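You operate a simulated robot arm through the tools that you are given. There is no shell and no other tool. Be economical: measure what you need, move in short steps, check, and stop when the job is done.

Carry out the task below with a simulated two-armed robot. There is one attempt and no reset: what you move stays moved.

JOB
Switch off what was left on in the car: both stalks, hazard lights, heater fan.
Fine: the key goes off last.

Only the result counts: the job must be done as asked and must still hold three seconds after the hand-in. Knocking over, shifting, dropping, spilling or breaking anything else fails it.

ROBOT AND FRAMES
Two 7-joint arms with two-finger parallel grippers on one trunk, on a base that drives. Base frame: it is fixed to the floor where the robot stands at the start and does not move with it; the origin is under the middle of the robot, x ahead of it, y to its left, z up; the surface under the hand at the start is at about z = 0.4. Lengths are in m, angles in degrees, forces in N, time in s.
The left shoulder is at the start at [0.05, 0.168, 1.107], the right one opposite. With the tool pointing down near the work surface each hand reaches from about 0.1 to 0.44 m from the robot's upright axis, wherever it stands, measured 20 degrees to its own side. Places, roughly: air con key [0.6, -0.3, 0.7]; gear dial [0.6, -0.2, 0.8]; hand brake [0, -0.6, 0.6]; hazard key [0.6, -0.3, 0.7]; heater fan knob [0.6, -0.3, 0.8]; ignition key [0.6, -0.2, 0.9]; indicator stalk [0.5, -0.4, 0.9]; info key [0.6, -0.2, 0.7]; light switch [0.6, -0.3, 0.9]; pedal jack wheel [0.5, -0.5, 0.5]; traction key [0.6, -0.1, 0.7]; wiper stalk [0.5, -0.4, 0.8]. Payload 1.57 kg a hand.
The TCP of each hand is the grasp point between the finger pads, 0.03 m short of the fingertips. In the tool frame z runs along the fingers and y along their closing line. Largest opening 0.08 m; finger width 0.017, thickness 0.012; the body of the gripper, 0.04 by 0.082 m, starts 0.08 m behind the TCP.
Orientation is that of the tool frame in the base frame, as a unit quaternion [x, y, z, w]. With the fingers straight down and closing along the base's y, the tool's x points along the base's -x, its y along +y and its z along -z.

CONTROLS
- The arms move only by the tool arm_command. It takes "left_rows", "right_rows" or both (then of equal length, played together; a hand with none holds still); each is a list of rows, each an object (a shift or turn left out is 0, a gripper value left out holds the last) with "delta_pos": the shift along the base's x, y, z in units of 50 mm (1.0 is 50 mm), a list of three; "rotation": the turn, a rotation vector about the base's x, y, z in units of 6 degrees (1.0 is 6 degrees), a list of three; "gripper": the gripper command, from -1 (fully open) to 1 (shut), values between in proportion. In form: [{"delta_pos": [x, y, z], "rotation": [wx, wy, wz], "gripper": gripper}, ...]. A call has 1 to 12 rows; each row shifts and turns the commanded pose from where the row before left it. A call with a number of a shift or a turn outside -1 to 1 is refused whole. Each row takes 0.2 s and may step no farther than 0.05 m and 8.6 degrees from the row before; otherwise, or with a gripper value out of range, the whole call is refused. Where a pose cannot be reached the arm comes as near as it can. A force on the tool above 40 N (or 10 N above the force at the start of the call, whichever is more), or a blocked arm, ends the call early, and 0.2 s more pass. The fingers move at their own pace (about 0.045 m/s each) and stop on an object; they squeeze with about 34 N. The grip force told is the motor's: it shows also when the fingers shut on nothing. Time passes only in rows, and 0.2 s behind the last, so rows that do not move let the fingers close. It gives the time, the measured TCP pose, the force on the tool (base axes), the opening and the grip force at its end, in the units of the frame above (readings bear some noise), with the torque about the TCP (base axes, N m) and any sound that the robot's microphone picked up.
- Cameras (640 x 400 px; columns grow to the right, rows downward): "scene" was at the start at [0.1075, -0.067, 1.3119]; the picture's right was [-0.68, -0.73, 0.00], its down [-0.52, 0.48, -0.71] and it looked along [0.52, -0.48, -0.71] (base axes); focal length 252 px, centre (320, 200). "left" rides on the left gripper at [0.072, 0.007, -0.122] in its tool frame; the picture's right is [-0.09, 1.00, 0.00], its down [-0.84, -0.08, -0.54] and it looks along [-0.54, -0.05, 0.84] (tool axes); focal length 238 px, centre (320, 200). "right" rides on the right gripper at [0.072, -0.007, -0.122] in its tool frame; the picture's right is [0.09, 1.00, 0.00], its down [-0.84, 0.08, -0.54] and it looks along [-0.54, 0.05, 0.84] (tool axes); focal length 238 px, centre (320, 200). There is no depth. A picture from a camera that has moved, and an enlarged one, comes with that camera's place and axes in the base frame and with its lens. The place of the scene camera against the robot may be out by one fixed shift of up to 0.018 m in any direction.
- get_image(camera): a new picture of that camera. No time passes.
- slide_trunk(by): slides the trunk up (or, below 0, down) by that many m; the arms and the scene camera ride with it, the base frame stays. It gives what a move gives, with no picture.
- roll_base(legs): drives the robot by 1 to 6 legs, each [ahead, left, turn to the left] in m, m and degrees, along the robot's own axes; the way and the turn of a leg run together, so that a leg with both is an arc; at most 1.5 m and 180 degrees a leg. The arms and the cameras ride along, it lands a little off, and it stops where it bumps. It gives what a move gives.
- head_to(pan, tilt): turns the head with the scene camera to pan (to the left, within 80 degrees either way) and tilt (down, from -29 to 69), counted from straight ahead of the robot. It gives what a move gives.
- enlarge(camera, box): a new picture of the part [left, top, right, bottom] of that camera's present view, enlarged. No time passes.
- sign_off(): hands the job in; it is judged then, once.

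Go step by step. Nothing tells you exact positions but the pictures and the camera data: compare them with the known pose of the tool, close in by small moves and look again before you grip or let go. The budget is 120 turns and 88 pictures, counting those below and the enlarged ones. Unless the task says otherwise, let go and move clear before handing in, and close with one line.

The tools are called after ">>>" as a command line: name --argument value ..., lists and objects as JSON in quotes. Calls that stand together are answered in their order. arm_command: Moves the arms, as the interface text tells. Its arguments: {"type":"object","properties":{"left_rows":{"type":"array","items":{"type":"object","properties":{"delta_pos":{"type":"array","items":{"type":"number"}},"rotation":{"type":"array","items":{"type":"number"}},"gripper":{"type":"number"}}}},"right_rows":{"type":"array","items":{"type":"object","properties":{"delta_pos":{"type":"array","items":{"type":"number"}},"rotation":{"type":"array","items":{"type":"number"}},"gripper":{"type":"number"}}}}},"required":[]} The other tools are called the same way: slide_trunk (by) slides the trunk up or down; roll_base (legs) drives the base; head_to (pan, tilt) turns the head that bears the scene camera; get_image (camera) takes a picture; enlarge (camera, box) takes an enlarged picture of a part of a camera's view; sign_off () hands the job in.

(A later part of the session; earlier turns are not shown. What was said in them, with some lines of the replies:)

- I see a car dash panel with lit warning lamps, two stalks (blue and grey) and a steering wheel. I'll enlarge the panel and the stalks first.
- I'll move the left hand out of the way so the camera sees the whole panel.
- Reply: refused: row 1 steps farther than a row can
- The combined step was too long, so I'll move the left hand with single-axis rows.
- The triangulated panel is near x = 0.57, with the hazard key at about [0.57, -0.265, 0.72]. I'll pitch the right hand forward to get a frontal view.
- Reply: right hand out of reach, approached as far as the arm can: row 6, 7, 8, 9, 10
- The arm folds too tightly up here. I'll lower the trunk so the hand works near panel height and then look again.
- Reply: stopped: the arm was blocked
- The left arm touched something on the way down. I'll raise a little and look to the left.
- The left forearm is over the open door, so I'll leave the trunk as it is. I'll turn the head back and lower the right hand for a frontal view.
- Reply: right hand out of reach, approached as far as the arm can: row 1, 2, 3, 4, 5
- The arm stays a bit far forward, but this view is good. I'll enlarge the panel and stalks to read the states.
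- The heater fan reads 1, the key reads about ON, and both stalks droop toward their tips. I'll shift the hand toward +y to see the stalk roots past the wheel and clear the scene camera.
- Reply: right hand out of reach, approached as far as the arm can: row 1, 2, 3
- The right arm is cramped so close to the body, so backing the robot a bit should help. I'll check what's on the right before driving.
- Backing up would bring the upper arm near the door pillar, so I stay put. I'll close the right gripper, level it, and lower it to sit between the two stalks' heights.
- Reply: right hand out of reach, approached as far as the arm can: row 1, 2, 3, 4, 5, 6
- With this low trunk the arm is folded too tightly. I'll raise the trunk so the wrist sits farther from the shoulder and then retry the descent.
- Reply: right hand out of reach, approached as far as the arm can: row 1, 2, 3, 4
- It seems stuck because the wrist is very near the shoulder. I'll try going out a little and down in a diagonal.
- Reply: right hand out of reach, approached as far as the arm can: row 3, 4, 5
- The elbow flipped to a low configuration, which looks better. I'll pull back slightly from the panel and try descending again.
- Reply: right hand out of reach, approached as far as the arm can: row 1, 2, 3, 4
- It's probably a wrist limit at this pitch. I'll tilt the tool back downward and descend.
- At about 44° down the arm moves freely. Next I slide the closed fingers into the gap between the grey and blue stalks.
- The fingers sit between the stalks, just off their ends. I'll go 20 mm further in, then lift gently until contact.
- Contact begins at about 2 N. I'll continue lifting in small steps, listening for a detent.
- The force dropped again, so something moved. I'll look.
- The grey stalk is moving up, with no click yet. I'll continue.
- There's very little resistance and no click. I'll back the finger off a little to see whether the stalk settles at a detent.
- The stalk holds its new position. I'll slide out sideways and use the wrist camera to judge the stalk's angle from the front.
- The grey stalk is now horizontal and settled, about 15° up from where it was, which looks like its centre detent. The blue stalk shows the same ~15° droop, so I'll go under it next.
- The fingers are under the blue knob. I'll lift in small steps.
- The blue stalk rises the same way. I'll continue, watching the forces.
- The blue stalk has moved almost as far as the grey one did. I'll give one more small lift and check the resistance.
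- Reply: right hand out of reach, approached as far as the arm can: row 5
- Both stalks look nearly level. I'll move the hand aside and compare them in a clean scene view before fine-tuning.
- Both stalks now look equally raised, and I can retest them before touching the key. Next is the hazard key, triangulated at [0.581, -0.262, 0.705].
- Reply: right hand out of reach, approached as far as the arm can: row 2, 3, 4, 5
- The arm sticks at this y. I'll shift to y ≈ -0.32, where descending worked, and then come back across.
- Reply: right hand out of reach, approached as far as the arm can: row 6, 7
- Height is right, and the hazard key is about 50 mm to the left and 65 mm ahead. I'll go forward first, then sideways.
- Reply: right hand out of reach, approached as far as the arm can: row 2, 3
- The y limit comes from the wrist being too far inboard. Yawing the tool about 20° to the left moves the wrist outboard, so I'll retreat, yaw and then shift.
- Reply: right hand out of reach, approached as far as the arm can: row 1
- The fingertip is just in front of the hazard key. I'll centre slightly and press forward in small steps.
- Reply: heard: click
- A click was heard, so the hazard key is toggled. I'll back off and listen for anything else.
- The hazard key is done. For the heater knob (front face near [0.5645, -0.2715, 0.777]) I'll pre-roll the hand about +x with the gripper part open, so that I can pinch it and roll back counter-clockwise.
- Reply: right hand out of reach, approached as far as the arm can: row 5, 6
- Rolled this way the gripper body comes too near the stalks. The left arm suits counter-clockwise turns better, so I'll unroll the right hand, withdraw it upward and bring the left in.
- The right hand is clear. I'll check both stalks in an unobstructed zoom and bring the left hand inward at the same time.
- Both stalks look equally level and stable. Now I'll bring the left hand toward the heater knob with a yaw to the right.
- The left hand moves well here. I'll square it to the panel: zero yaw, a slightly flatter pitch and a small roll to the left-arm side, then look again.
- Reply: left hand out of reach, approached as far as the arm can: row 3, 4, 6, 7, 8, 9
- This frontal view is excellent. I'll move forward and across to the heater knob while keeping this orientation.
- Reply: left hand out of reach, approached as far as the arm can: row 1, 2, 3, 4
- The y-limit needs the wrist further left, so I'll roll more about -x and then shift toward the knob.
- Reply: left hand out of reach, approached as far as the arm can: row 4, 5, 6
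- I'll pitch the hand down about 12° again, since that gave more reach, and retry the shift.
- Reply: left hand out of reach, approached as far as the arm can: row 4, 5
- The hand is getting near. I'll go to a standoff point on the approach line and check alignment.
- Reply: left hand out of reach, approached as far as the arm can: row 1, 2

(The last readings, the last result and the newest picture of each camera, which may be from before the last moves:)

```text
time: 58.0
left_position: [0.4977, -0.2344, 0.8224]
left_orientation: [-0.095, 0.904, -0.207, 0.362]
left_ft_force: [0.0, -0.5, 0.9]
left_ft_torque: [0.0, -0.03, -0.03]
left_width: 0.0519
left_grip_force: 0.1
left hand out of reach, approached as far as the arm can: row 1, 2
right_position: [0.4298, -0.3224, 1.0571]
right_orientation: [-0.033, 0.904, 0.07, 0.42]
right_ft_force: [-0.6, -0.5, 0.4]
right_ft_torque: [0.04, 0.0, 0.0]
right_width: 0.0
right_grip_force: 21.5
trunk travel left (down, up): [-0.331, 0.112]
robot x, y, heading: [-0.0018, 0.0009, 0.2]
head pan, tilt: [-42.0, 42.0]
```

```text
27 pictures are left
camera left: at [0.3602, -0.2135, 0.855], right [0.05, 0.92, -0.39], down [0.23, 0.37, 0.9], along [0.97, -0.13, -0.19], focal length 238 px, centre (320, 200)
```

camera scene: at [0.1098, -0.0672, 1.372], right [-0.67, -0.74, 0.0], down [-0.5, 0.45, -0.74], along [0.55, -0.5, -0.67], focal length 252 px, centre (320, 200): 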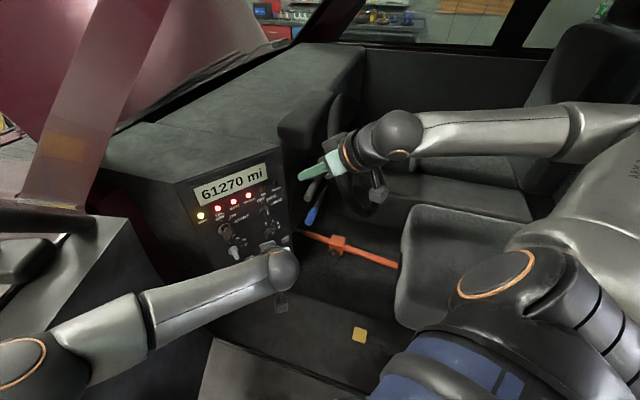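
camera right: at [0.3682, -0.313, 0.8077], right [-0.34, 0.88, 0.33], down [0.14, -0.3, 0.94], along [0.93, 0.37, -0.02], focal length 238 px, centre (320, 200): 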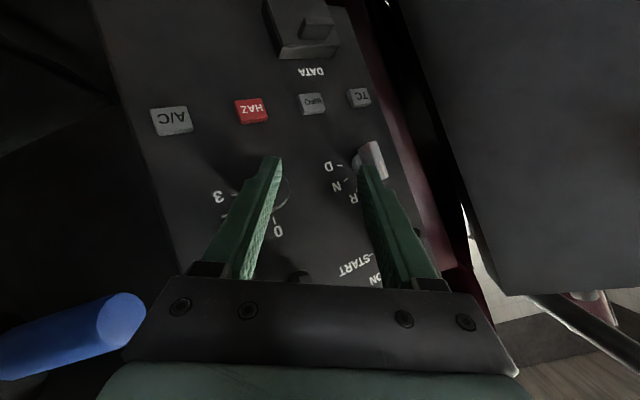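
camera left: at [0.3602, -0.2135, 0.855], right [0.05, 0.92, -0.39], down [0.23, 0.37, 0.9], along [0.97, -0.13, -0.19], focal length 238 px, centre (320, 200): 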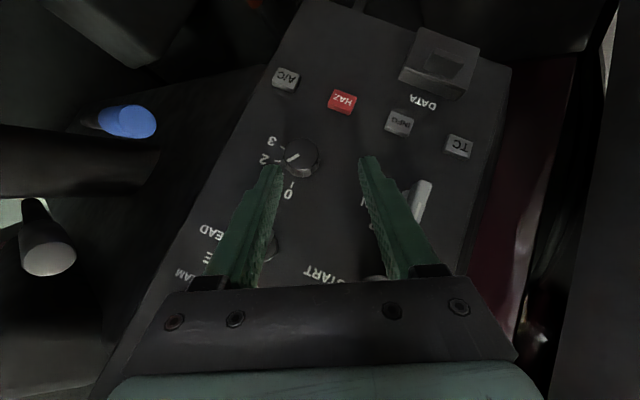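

The left arm is at a joint limit so far across the body. I'll withdraw it to the left and use the right finger with its earlier yawed pose to roll the knob by friction along its top.

>>> arm_command --left_rows '[{"delta_pos": [-0.6, 0.6, 0.2]}, {"delta_pos": [-0.6, 0.6, 0.3]}, {"delta_pos": [-0.3, 0.8, 0.3]}, {"delta_pos": [0, 0.8, 0.4]}, {"delta_pos": [0, 0.8, 0.4]}]'

>>> arm_command --right_rows '[{"delta_pos": [0, 0.4, -0.6], "rotation": [0, 0, 1]}, {"delta_pos": [0, 0.3, -0.8], "rotation": [0, 0, 1]}, {"delta_pos": [0.2, 0, -0.8]}, {"delta_pos": [0.3, 0, -0.6]}, {"delta_pos": [0.3, 0, -0.5]}, {"delta_pos": [0.4, 0.2, -0.4]}, {"delta_pos": [0.4, 0.1, -0.2]}]'

>>> enlarge --camera "right" --box '[160, 60, 480, 300]'

```text
time: 59.2
left_position: [0.4226, -0.0511, 0.9033]
left_orientation: [-0.094, 0.904, -0.208, 0.362]
left_ft_force: [-0.1, 0.8, -0.4]
left_ft_torque: [-0.03, -0.01, -0.02]
left_width: 0.0519
left_grip_force: 0.0
right_position: [0.4306, -0.321, 1.058]
right_orientation: [-0.034, 0.904, 0.07, 0.42]
right_ft_force: [0.0, 0.2, -0.9]
right_ft_torque: [-0.02, -0.02, -0.02]
right_width: 0.0
right_grip_force: 21.1
trunk travel left (down, up): [-0.331, 0.112]
robot x, y, heading: [0.0002, 0.0029, -0.3]
head pan, tilt: [-42.0, 42.0]
```

```text
time: 60.8
left_position: [0.4222, -0.0523, 0.9021]
left_orientation: [-0.093, 0.904, -0.209, 0.361]
left_ft_force: [0.4, 0.0, -0.4]
left_ft_torque: [-0.02, 0.0, 0.02]
left_width: 0.0518
left_grip_force: 0.2
right_position: [0.5101, -0.2739, 0.8604]
right_orientation: [-0.129, 0.896, 0.114, 0.41]
right_ft_force: [-0.6, -0.2, 0.5]
right_ft_torque: [-0.01, -0.01, 0.03]
right_width: 0.0
right_grip_force: 21.0
trunk travel left (down, up): [-0.331, 0.112]
robot x, y, heading: [-0.0014, 0.0015, 0.1]
head pan, tilt: [-42.0, 42.0]
```

```text
1.67 times, centred on (320, 180) of right
camera zoom: at [0.3802, -0.3274, 0.8822], right [-0.38, 0.92, 0.03], down [0.12, 0.02, 0.99], along [0.92, 0.38, -0.12], focal length 397 px, centre (320, 233)
```

zoom: 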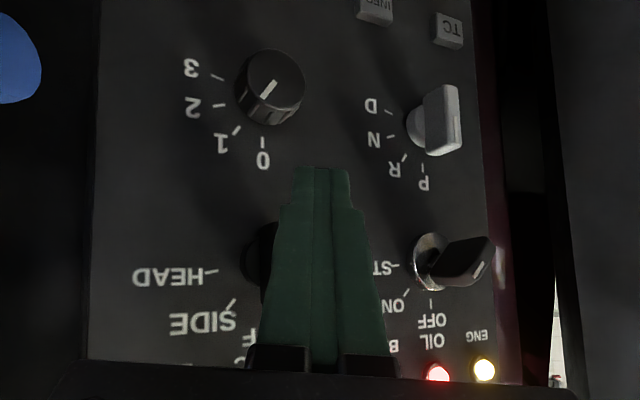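

Pointer confirmed at 1. I'll position the fingertip just above the knob's top, then check.

>>> arm_command --right_rows '[{"delta_pos": [0, -0.24, -0.56]}, {"delta_pos": [0.4, 0, 0]}, {"delta_pos": [0.46, 0, 0]}]'

>>> enlarge --camera "right" --box '[200, 100, 440, 280]'

>>> enlarge --camera "scene" --box '[210, 180, 330, 280]'

```text
time: 61.6
left_position: [0.4224, -0.0533, 0.9027]
left_orientation: [-0.095, 0.904, -0.207, 0.361]
left_ft_force: [0.6, -0.3, -0.3]
left_ft_torque: [0.0, 0.0, -0.01]
left_width: 0.0522
left_grip_force: 0.0
right_position: [0.5523, -0.2839, 0.8323]
right_orientation: [-0.128, 0.896, 0.114, 0.411]
right_ft_force: [-1.1, 0.4, 0.3]
right_ft_torque: [0.01, 0.0, -0.03]
right_width: 0.0003
right_grip_force: 21.6
trunk travel left (down, up): [-0.331, 0.112]
robot x, y, heading: [-0.0031, -0.0016, -0.1]
head pan, tilt: [-42.0, 42.0]
```

```text
2.22 times, centred on (320, 190) of right
camera zoom: at [0.4227, -0.3388, 0.8542], right [-0.38, 0.92, 0.03], down [0.12, 0.02, 0.99], along [0.92, 0.38, -0.12], focal length 530 px, centre (320, 222)
```

zoom: 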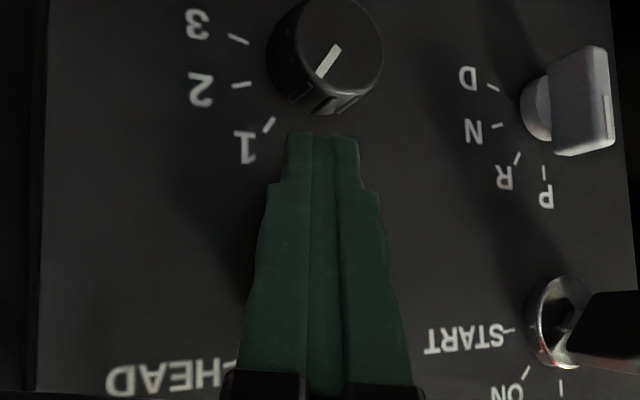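

```text
4.00 times, centred on (270, 230) of scene
camera zoom: at [0.1098, -0.0671, 1.3719], right [-0.67, -0.74, 0.0], down [-0.5, 0.45, -0.74], along [0.55, -0.5, -0.67], focal length 1009 px, centre (520, 80)
```

zoom: 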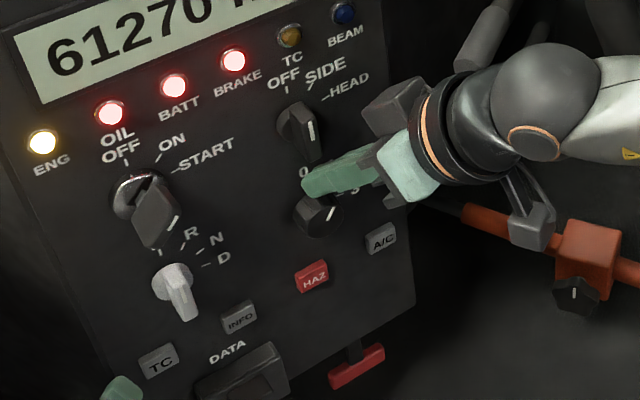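

The fingertip is above the knob. I'll lower it onto the knob top and feel for contact.

>>> arm_command --right_rows '[{"delta_pos": [0, 0, -0.14]}, {"delta_pos": [0, 0, -0.08]}, {"delta_pos": [0, 0, -0.06]}]'

```text
time: 62.4
left_position: [0.4211, -0.0529, 0.9047]
left_orientation: [-0.094, 0.904, -0.208, 0.362]
left_ft_force: [-0.3, 0.9, -0.4]
left_ft_torque: [0.0, 0.01, -0.01]
left_width: 0.052
left_grip_force: 0.1
right_position: [0.552, -0.2843, 0.8237]
right_orientation: [-0.128, 0.893, 0.114, 0.416]
right_ft_force: [-7.5, -3.8, 20.1]
right_ft_torque: [0.11, -0.16, 0.02]
right_width: 0.0
right_grip_force: 21.2
trunk travel left (down, up): [-0.331, 0.112]
robot x, y, heading: [-0.0003, 0.0038, 0.1]
head pan, tilt: [-42.0, 42.0]
```

There's firm contact at 20 N on the knob top. Now I sweep to +y to roll it counter-clockwise.

>>> arm_command --right_rows '[{"delta_pos": [0, 0.1, 0]}, {"delta_pos": [0, 0.1, 0]}, {"delta_pos": [0, 0.1, 0]}]'

>>> enlarge --camera "right" --box '[200, 60, 440, 240]'

```text
time: 63.2
left_position: [0.4217, -0.0533, 0.9043]
left_orientation: [-0.093, 0.903, -0.209, 0.363]
left_ft_force: [-0.1, 0.7, -0.2]
left_ft_torque: [0.0, 0.01, -0.01]
left_width: 0.0522
left_grip_force: 0.1
right_position: [0.5545, -0.2745, 0.824]
right_orientation: [-0.126, 0.894, 0.11, 0.416]
right_ft_force: [-10.1, -15.5, 31.2]
right_ft_torque: [-0.46, -0.37, -0.33]
right_width: 0.0
right_grip_force: 20.9
trunk travel left (down, up): [-0.331, 0.112]
robot x, y, heading: [-0.0008, -0.0018, -0.3]
head pan, tilt: [-42.0, 42.0]
```

```text
2.22 times, centred on (320, 150) of right
camera zoom: at [0.4238, -0.3273, 0.8441], right [-0.37, 0.93, 0.02], down [0.11, 0.02, 0.99], along [0.92, 0.37, -0.11], focal length 530 px, centre (320, 311)
```

zoom: 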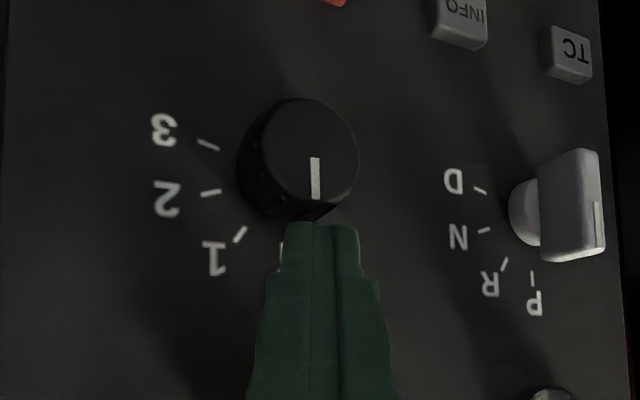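

The pointer now reads 0 and the sideways force rose, as at an end stop. I'll lift straight off and verify.

>>> arm_command --right_rows '[{"delta_pos": [0, 0, 0.2]}, {"delta_pos": [-0.2, 0, 0.3]}, {"delta_pos": [-0.7, 0, 0.1]}]'

>>> enlarge --camera "right" --box '[160, 60, 520, 280]'

```text
time: 64.0
left_position: [0.4231, -0.0524, 0.9023]
left_orientation: [-0.094, 0.904, -0.208, 0.362]
left_ft_force: [-0.1, -0.8, -0.6]
left_ft_torque: [-0.02, 0.02, -0.01]
left_width: 0.0524
left_grip_force: 0.0
right_position: [0.5067, -0.2687, 0.8447]
right_orientation: [-0.127, 0.897, 0.114, 0.409]
right_ft_force: [-0.4, -0.4, 0.5]
right_ft_torque: [-0.04, 0.01, 0.01]
right_width: 0.0001
right_grip_force: 21.5
trunk travel left (down, up): [-0.331, 0.112]
robot x, y, heading: [-0.0008, 0.0008, 0.2]
head pan, tilt: [-42.0, 42.0]
```

```text
1.78 times, centred on (340, 170) of right
camera zoom: at [0.3778, -0.3227, 0.8677], right [-0.38, 0.92, 0.03], down [0.12, 0.02, 0.99], along [0.92, 0.38, -0.12], focal length 424 px, centre (284, 253)
```

zoom: 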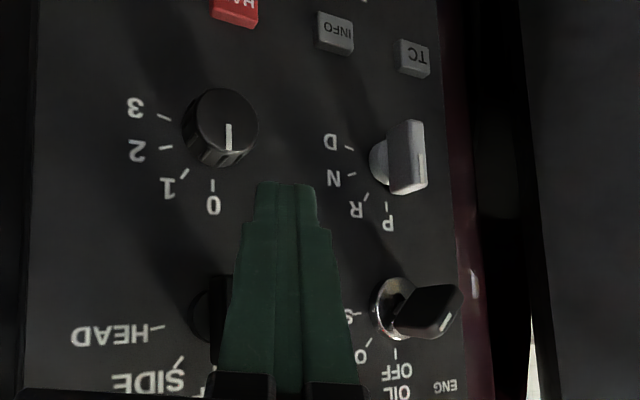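

The fan is at 0. Before the key I'll feel whether the blue stalk has an end stop or detent here, by going back under it with the unyawed hand.

>>> arm_command --right_rows '[{"delta_pos": [-0.6, -0.3, 0], "rotation": [0, 0, -1]}, {"delta_pos": [-0.2, -0.5, -0.2], "rotation": [0, 0, -1]}, {"delta_pos": [0, -0.3, -0.5], "rotation": [0, 0, -1]}, {"delta_pos": [0, 0, -0.7], "rotation": [0, 0, -1]}, {"delta_pos": [0, 0, -0.5]}]'

>>> enlarge --camera "scene" --box '[270, 150, 370, 250]'

```text
time: 65.2
left_position: [0.4234, -0.0518, 0.9026]
left_orientation: [-0.095, 0.904, -0.208, 0.361]
left_ft_force: [0.6, 0.1, 0.1]
left_ft_torque: [-0.01, 0.03, 0.01]
left_width: 0.0519
left_grip_force: 0.1
right_position: [0.4659, -0.3254, 0.7529]
right_orientation: [0.062, 0.904, 0.026, 0.423]
right_ft_force: [-0.5, 0.4, -0.3]
right_ft_torque: [0.0, -0.03, -0.01]
right_width: 0.0001
right_grip_force: 21.3
trunk travel left (down, up): [-0.331, 0.112]
robot x, y, heading: [-0.0013, -0.0014, -0.0]
head pan, tilt: [-42.0, 42.0]
```

```text
4.00 times, centred on (320, 200) of scene
camera zoom: at [0.1096, -0.0672, 1.372], right [-0.67, -0.74, 0.0], down [-0.5, 0.45, -0.74], along [0.55, -0.5, -0.67], focal length 1009 px, centre (320, 200)
```

zoom: 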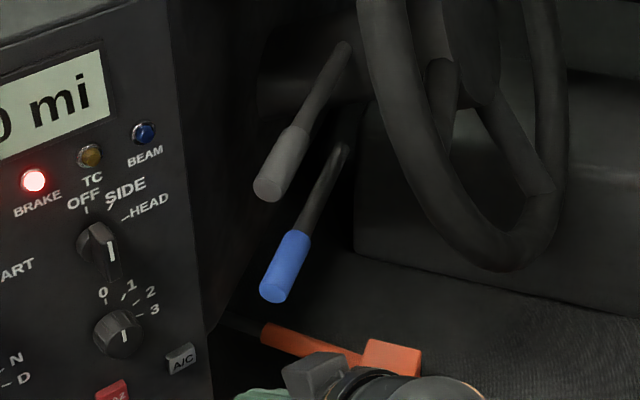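

The grey stalk is about level. Now I go under the blue stalk and press up gently.

>>> arm_command --right_rows '[{"delta_pos": [0.5, 0, 0]}, {"delta_pos": [0.08, -0.6, 0]}, {"delta_pos": [0, -0.6, 0]}, {"delta_pos": [0, 0, 0.4]}, {"delta_pos": [0, 0, 0.4]}, {"delta_pos": [0, 0, 0.1]}]'

>>> arm_command --right_rows '[{"delta_pos": [0, 0, 0.08]}]'

>>> arm_command --right_rows '[{"delta_pos": [0, 0, 0.08]}]'

>>> enlarge --camera "scene" --box '[270, 150, 370, 250]'

```text
time: 66.6
left_position: [0.4227, -0.0535, 0.9037]
left_orientation: [-0.094, 0.904, -0.207, 0.361]
left_ft_force: [0.2, -0.1, -0.3]
left_ft_torque: [0.02, 0.02, 0.01]
left_width: 0.0523
left_grip_force: 0.0
right_position: [0.4956, -0.3842, 0.7972]
right_orientation: [0.062, 0.903, 0.026, 0.424]
right_ft_force: [0.7, -0.2, 0.1]
right_ft_torque: [0.01, -0.01, 0.02]
right_width: 0.0003
right_grip_force: 21.3
trunk travel left (down, up): [-0.331, 0.112]
robot x, y, heading: [-0.0055, -0.0001, 0.1]
head pan, tilt: [-42.0, 42.0]
```

```text
time: 67.0
left_position: [0.4229, -0.0524, 0.9023]
left_orientation: [-0.094, 0.904, -0.208, 0.361]
left_ft_force: [-0.1, 0.1, -0.2]
left_ft_torque: [0.03, 0.01, -0.03]
left_width: 0.0522
left_grip_force: 0.0
right_position: [0.4945, -0.3845, 0.7987]
right_orientation: [0.061, 0.903, 0.027, 0.424]
right_ft_force: [-0.9, -0.7, -2.2]
right_ft_torque: [-0.04, 0.0, -0.01]
right_width: 0.0
right_grip_force: 20.4
trunk travel left (down, up): [-0.331, 0.112]
robot x, y, heading: [0.0011, 0.001, 0.0]
head pan, tilt: [-42.0, 42.0]
```

```text
time: 67.4
left_position: [0.4238, -0.053, 0.9018]
left_orientation: [-0.093, 0.904, -0.208, 0.361]
left_ft_force: [-0.2, 0.6, 0.0]
left_ft_torque: [0.0, -0.02, 0.0]
left_width: 0.0522
left_grip_force: 0.1
right_position: [0.4948, -0.3842, 0.8024]
right_orientation: [0.062, 0.905, 0.026, 0.421]
right_ft_force: [-4.0, -1.4, -10.7]
right_ft_torque: [-0.14, -0.04, 0.05]
right_width: 0.0001
right_grip_force: 20.9
trunk travel left (down, up): [-0.331, 0.112]
robot x, y, heading: [-0.0002, 0.001, 0.1]
head pan, tilt: [-42.0, 42.0]
```

```text
4.00 times, centred on (320, 200) of scene
camera zoom: at [0.1101, -0.068, 1.3716], right [-0.67, -0.74, 0.0], down [-0.5, 0.45, -0.74], along [0.55, -0.5, -0.67], focal length 1009 px, centre (320, 200)
```

zoom: 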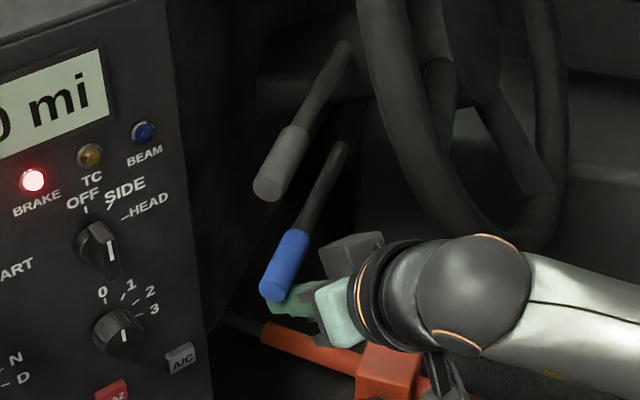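

The blue stalk hits a hard end stop here, so the wiper is off, and the grey stalk has moved by the same amount to level centre. I'll withdraw the right hand and bring the left toward the key.

>>> arm_command --right_rows '[{"delta_pos": [0, 0, -0.5]}, {"delta_pos": [0, 0.7, 0]}, {"delta_pos": [-0.4, 0.6, 0]}, {"delta_pos": [-0.3, 0, 0.7]}, {"delta_pos": [0, 0.1, 0.8]}, {"delta_pos": [0, 0.1, 0.8]}, {"delta_pos": [0, 0, 0.8]}, {"delta_pos": [-0.1, 0, 0.8]}, {"delta_pos": [-0.1, 0, 0.8]}]'

>>> arm_command --left_rows '[{"rotation": [1, 0, 0], "gripper": 1, "delta_pos": [0.2, -0.2, 0]}, {"rotation": [1, 0, 0], "delta_pos": [0.2, -0.2, 0]}, {"rotation": [1, 0, 0], "delta_pos": [0.3, -0.2, 0]}, {"rotation": [0.5, 0, 0], "delta_pos": [0.3, -0.2, -0.2]}, {"rotation": [0, -1, 0], "delta_pos": [0.3, -0.2, -0.2]}]'

>>> get_image --camera "left"

```text
time: 69.4
left_position: [0.4225, -0.0531, 0.9025]
left_orientation: [-0.095, 0.904, -0.207, 0.361]
left_ft_force: [0.1, -0.8, 0.0]
left_ft_torque: [-0.03, -0.02, 0.0]
left_width: 0.0521
left_grip_force: 0.0
right_position: [0.45, -0.3102, 1.0164]
right_orientation: [0.061, 0.903, 0.027, 0.424]
right_ft_force: [-0.5, 0.7, 0.2]
right_ft_torque: [-0.02, 0.01, 0.01]
right_width: 0.0
right_grip_force: 21.5
trunk travel left (down, up): [-0.331, 0.112]
robot x, y, heading: [0.0032, 0.0012, 0.1]
head pan, tilt: [-42.0, 42.0]
```

```text
time: 70.6
left_position: [0.4871, -0.1041, 0.8818]
left_orientation: [-0.024, 0.906, -0.041, 0.422]
left_ft_force: [-0.3, -0.1, 0.6]
left_ft_torque: [-0.02, 0.0, 0.02]
left_width: 0.0
left_grip_force: 21.3
right_position: [0.4514, -0.3105, 1.0152]
right_orientation: [0.062, 0.903, 0.026, 0.425]
right_ft_force: [-0.1, 0.3, -0.3]
right_ft_torque: [0.02, 0.01, 0.02]
right_width: 0.0003
right_grip_force: 21.7
trunk travel left (down, up): [-0.331, 0.112]
robot x, y, heading: [0.0011, -0.0005, 0.1]
head pan, tilt: [-42.0, 42.0]
```

```text
19 pictures are left
camera left: at [0.3478, -0.0966, 0.9043], right [0.05, 1.0, -0.02], down [0.13, 0.02, 0.99], along [0.99, -0.05, -0.12], focal length 238 px, centre (320, 200)
```

left: 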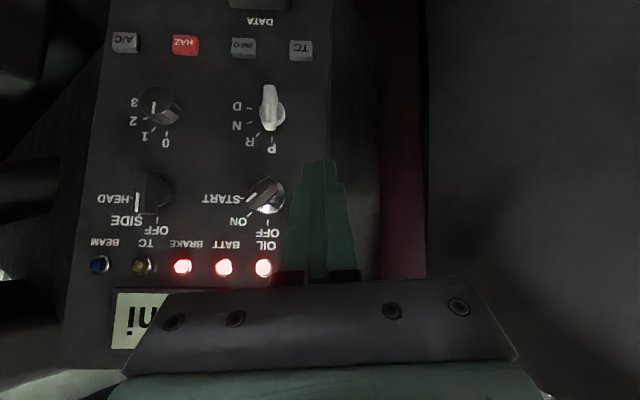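

I'll enlarge to see the key, light switch and heater clearly.

>>> enlarge --camera "left" --box '[90, 60, 330, 260]'

```text
2.00 times, centred on (210, 160) of left
camera zoom: at [0.3478, -0.0966, 0.9043], right [0.05, 1.0, -0.02], down [0.13, 0.02, 0.99], along [0.99, -0.05, -0.12], focal length 477 px, centre (540, 280)
```

zoom: 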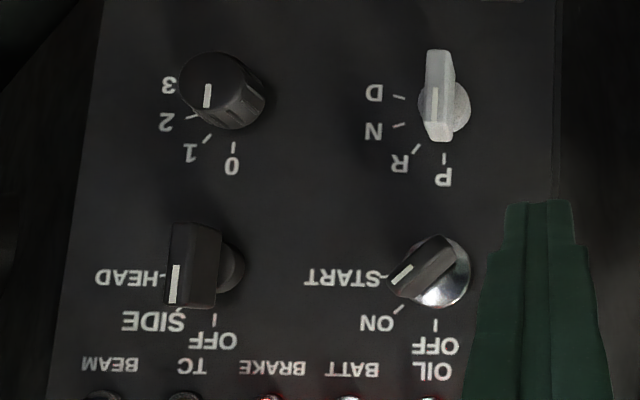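

Everything else is right: lights OFF, fan 0, gear P, key ON. I'll slide the left closed finger in beside the key blade on its left, then push right against its lower end to swing it to OFF.

>>> arm_command --left_rows '[{"delta_pos": [0, -0.2, 0]}, {"delta_pos": [0.6, 0, 0]}, {"delta_pos": [0.58, 0, 0]}]'

>>> enlarge --camera "left" --box '[200, 100, 440, 280]'

>>> enlarge --camera "scene" --box '[190, 170, 310, 270]'

```text
time: 71.4
left_position: [0.5482, -0.1126, 0.8821]
left_orientation: [-0.024, 0.906, -0.042, 0.421]
left_ft_force: [0.0, -0.8, 0.1]
left_ft_torque: [0.02, 0.01, 0.02]
left_width: 0.0
left_grip_force: 21.4
right_position: [0.4514, -0.3098, 1.0154]
right_orientation: [0.061, 0.903, 0.027, 0.425]
right_ft_force: [-0.4, -0.3, 1.3]
right_ft_torque: [0.0, 0.02, 0.02]
right_width: 0.0
right_grip_force: 21.3
trunk travel left (down, up): [-0.331, 0.112]
robot x, y, heading: [-0.0019, 0.0015, 0.2]
head pan, tilt: [-42.0, 42.0]
```

```text
2.22 times, centred on (320, 190) of left
camera zoom: at [0.4072, -0.1055, 0.9051], right [0.05, 1.0, -0.02], down [0.13, 0.02, 0.99], along [0.99, -0.05, -0.12], focal length 530 px, centre (320, 222)
```

zoom: 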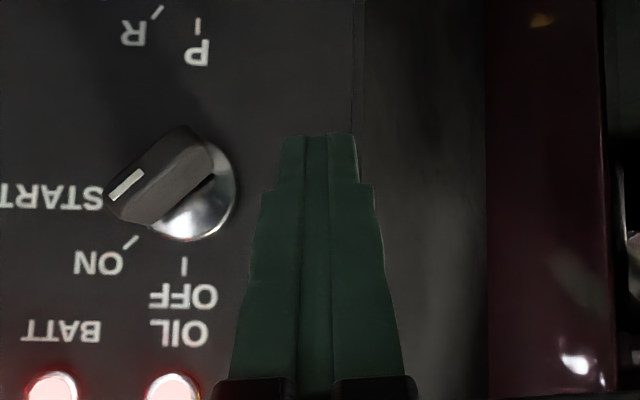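

```text
4.00 times, centred on (250, 220) of scene
camera zoom: at [0.1098, -0.0672, 1.3719], right [-0.67, -0.74, 0.0], down [-0.5, 0.45, -0.74], along [0.55, -0.5, -0.67], focal length 1009 px, centre (600, 120)
```

zoom: 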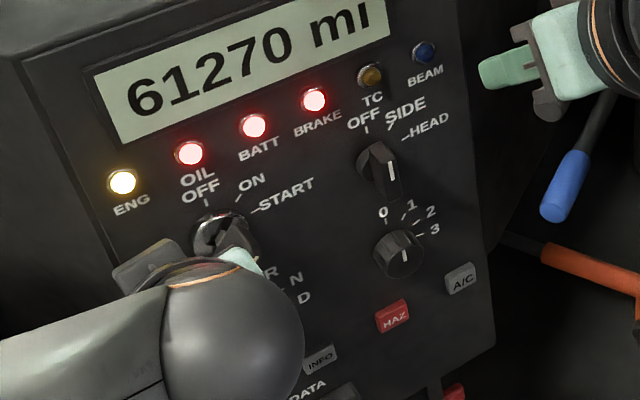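

The blade and finger are aligned in height. I sweep right in small steps.

>>> arm_command --left_rows '[{"delta_pos": [0, -0.2, 0]}, {"delta_pos": [0, -0.16, 0]}, {"delta_pos": [0, -0.1, 0]}]'

>>> enlarge --camera "left" --box '[200, 100, 440, 280]'

```text
time: 72.2
left_position: [0.5451, -0.1348, 0.8838]
left_orientation: [-0.026, 0.906, -0.039, 0.42]
left_ft_force: [-0.9, 2.0, 0.0]
left_ft_torque: [0.09, 0.01, 0.01]
left_width: 0.0002
left_grip_force: 21.1
right_position: [0.4517, -0.3108, 1.0159]
right_orientation: [0.06, 0.903, 0.026, 0.425]
right_ft_force: [-0.1, -0.1, -0.3]
right_ft_torque: [-0.01, 0.02, 0.01]
right_width: 0.0001
right_grip_force: 21.0
trunk travel left (down, up): [-0.331, 0.112]
robot x, y, heading: [-0.0002, -0.0014, 0.1]
head pan, tilt: [-42.0, 42.0]
```

```text
2.22 times, centred on (320, 190) of left
camera zoom: at [0.4069, -0.1278, 0.9057], right [0.05, 1.0, -0.02], down [0.13, 0.02, 0.99], along [0.99, -0.05, -0.13], focal length 530 px, centre (320, 222)
```

zoom: 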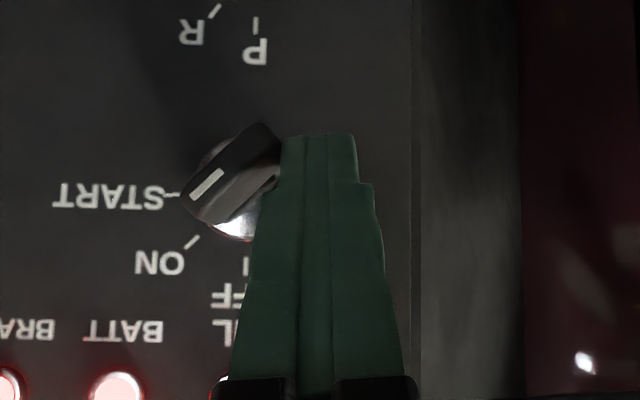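

Contact is made with the blade's lower end. I'll continue pushing to the right.

>>> arm_command --left_rows '[{"delta_pos": [0, -0.08, 0]}, {"delta_pos": [0, -0.06, 0]}]'

>>> enlarge --camera "left" --box '[200, 100, 440, 280]'

```text
time: 72.8
left_position: [0.5463, -0.1432, 0.883]
left_orientation: [-0.024, 0.906, -0.041, 0.421]
left_ft_force: [2.2, 7.0, -6.7]
left_ft_torque: [0.13, 0.0, 0.05]
left_width: 0.0001
left_grip_force: 21.3
right_position: [0.4519, -0.3101, 1.0151]
right_orientation: [0.062, 0.903, 0.026, 0.425]
right_ft_force: [0.1, -0.1, -0.2]
right_ft_torque: [0.0, 0.0, 0.03]
right_width: 0.0001
right_grip_force: 21.7
trunk travel left (down, up): [-0.331, 0.112]
robot x, y, heading: [0.0004, -0.0023, 0.0]
head pan, tilt: [-42.0, 42.0]
```

```text
2.22 times, centred on (320, 190) of left
camera zoom: at [0.4071, -0.1359, 0.9051], right [0.05, 1.0, -0.02], down [0.13, 0.02, 0.99], along [0.99, -0.05, -0.12], focal length 530 px, centre (320, 222)
```

zoom: 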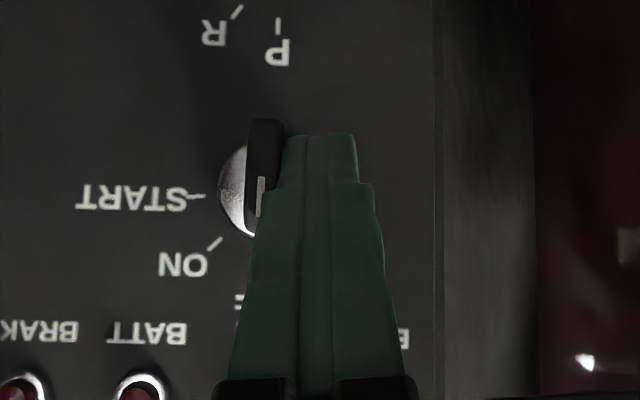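

The key is at OFF and the warning lamps went dark. I'll ease off to the left, withdraw, and verify everything.

>>> arm_command --left_rows '[{"delta_pos": [0, 0.3, 0]}, {"delta_pos": [0, 0.3, 0]}, {"delta_pos": [-0.8, 0, 0]}, {"delta_pos": [-0.8, 0.2, 0.2]}, {"delta_pos": [-0.4, 0.6, 0.4]}]'

>>> enlarge --camera "scene" --box '[170, 140, 370, 290]'

>>> get_image --camera "left"

```text
time: 74.0
left_position: [0.4463, -0.0717, 0.9158]
left_orientation: [-0.027, 0.906, -0.04, 0.421]
left_ft_force: [-1.1, -0.5, 1.0]
left_ft_torque: [-0.03, 0.04, -0.02]
left_width: 0.0
left_grip_force: 21.6
right_position: [0.452, -0.3101, 1.0156]
right_orientation: [0.06, 0.903, 0.027, 0.425]
right_ft_force: [0.5, -0.2, -0.4]
right_ft_torque: [0.03, 0.01, -0.01]
right_width: 0.0003
right_grip_force: 20.8
trunk travel left (down, up): [-0.331, 0.112]
robot x, y, heading: [-0.0008, 0.0029, 0.2]
head pan, tilt: [-42.0, 42.0]
```

```text
2.67 times, centred on (270, 215) of scene
camera zoom: at [0.1094, -0.0667, 1.372], right [-0.67, -0.74, 0.0], down [-0.5, 0.45, -0.74], along [0.55, -0.5, -0.67], focal length 673 px, centre (453, 160)
```

zoom: 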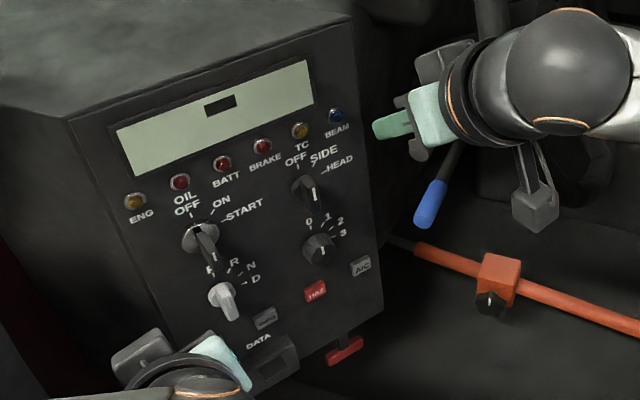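

```text
12 pictures are left
camera left: at [0.3063, -0.0645, 0.9376], right [0.05, 1.0, -0.03], down [0.13, 0.02, 0.99], along [0.99, -0.05, -0.12], focal length 238 px, centre (320, 200)
```

left: 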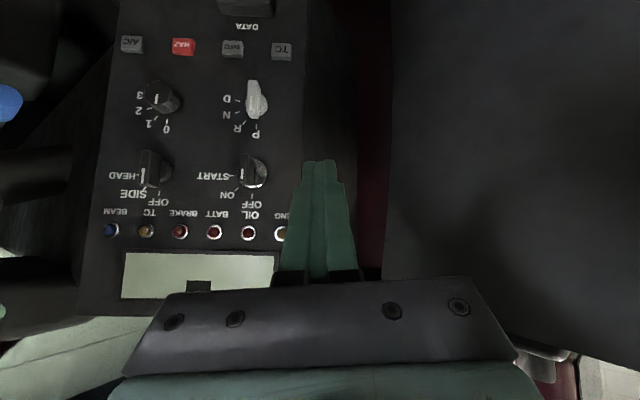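

The display now shows a small dark mark. I'll clear the right hand and zoom in on the display and stalks.

>>> arm_command --right_rows '[{"delta_pos": [-0.2, 0.2, 0.8]}, {"delta_pos": [-0.4, 0.2, 0.8]}, {"delta_pos": [-0.4, 0, 0.6]}]'

>>> enlarge --camera "scene" --box '[180, 150, 280, 230]'

>>> enlarge --camera "scene" --box '[270, 150, 370, 250]'

```text
time: 74.8
left_position: [0.4453, -0.0721, 0.915]
left_orientation: [-0.026, 0.906, -0.04, 0.421]
left_ft_force: [-0.1, 0.0, 0.1]
left_ft_torque: [0.04, 0.03, -0.01]
left_width: 0.0002
left_grip_force: 21.3
right_position: [0.4017, -0.2898, 1.1269]
right_orientation: [0.061, 0.903, 0.026, 0.424]
right_ft_force: [-0.1, 0.1, -0.2]
right_ft_torque: [-0.04, 0.01, 0.01]
right_width: 0.0003
right_grip_force: 21.5
trunk travel left (down, up): [-0.331, 0.112]
robot x, y, heading: [-0.0019, 0.0011, 0.2]
head pan, tilt: [-42.0, 42.0]
```

```text
5.00 times, centred on (230, 190) of scene
camera zoom: at [0.1093, -0.0671, 1.372], right [-0.67, -0.74, 0.0], down [-0.5, 0.45, -0.74], along [0.55, -0.5, -0.67], focal length 1261 px, centre (770, 250)
```

zoom: 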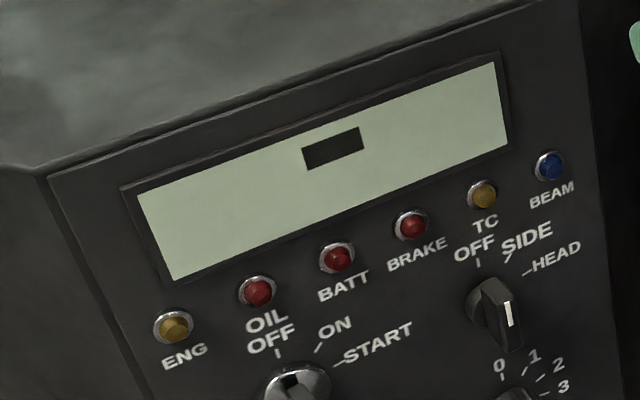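

```text
4.00 times, centred on (320, 200) of scene
camera zoom: at [0.1093, -0.0671, 1.372], right [-0.67, -0.74, 0.0], down [-0.5, 0.45, -0.74], along [0.55, -0.5, -0.67], focal length 1009 px, centre (320, 200)
```

zoom: 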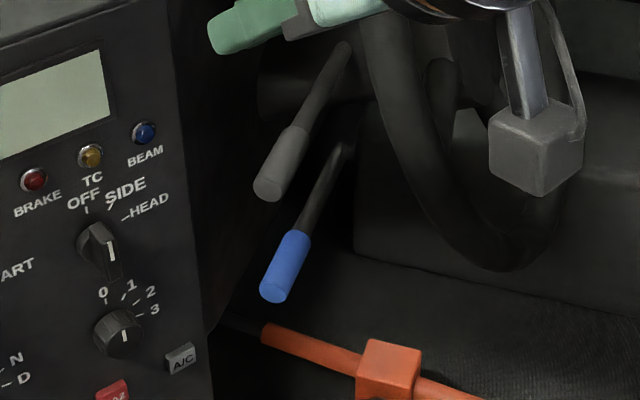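

Everything checks out: both stalks level, fan at 0, key OFF with the lamps dark, and both hands clear. I'm handing in.

>>> sign_off

```text
The job is handed in.
```

I switched off both stalks, the hazard lights and the heater fan, then turned the key to OFF last. The grey indicator stalk was centred by eye, and the hazards are judged off from a single click since no lamp showed their state.
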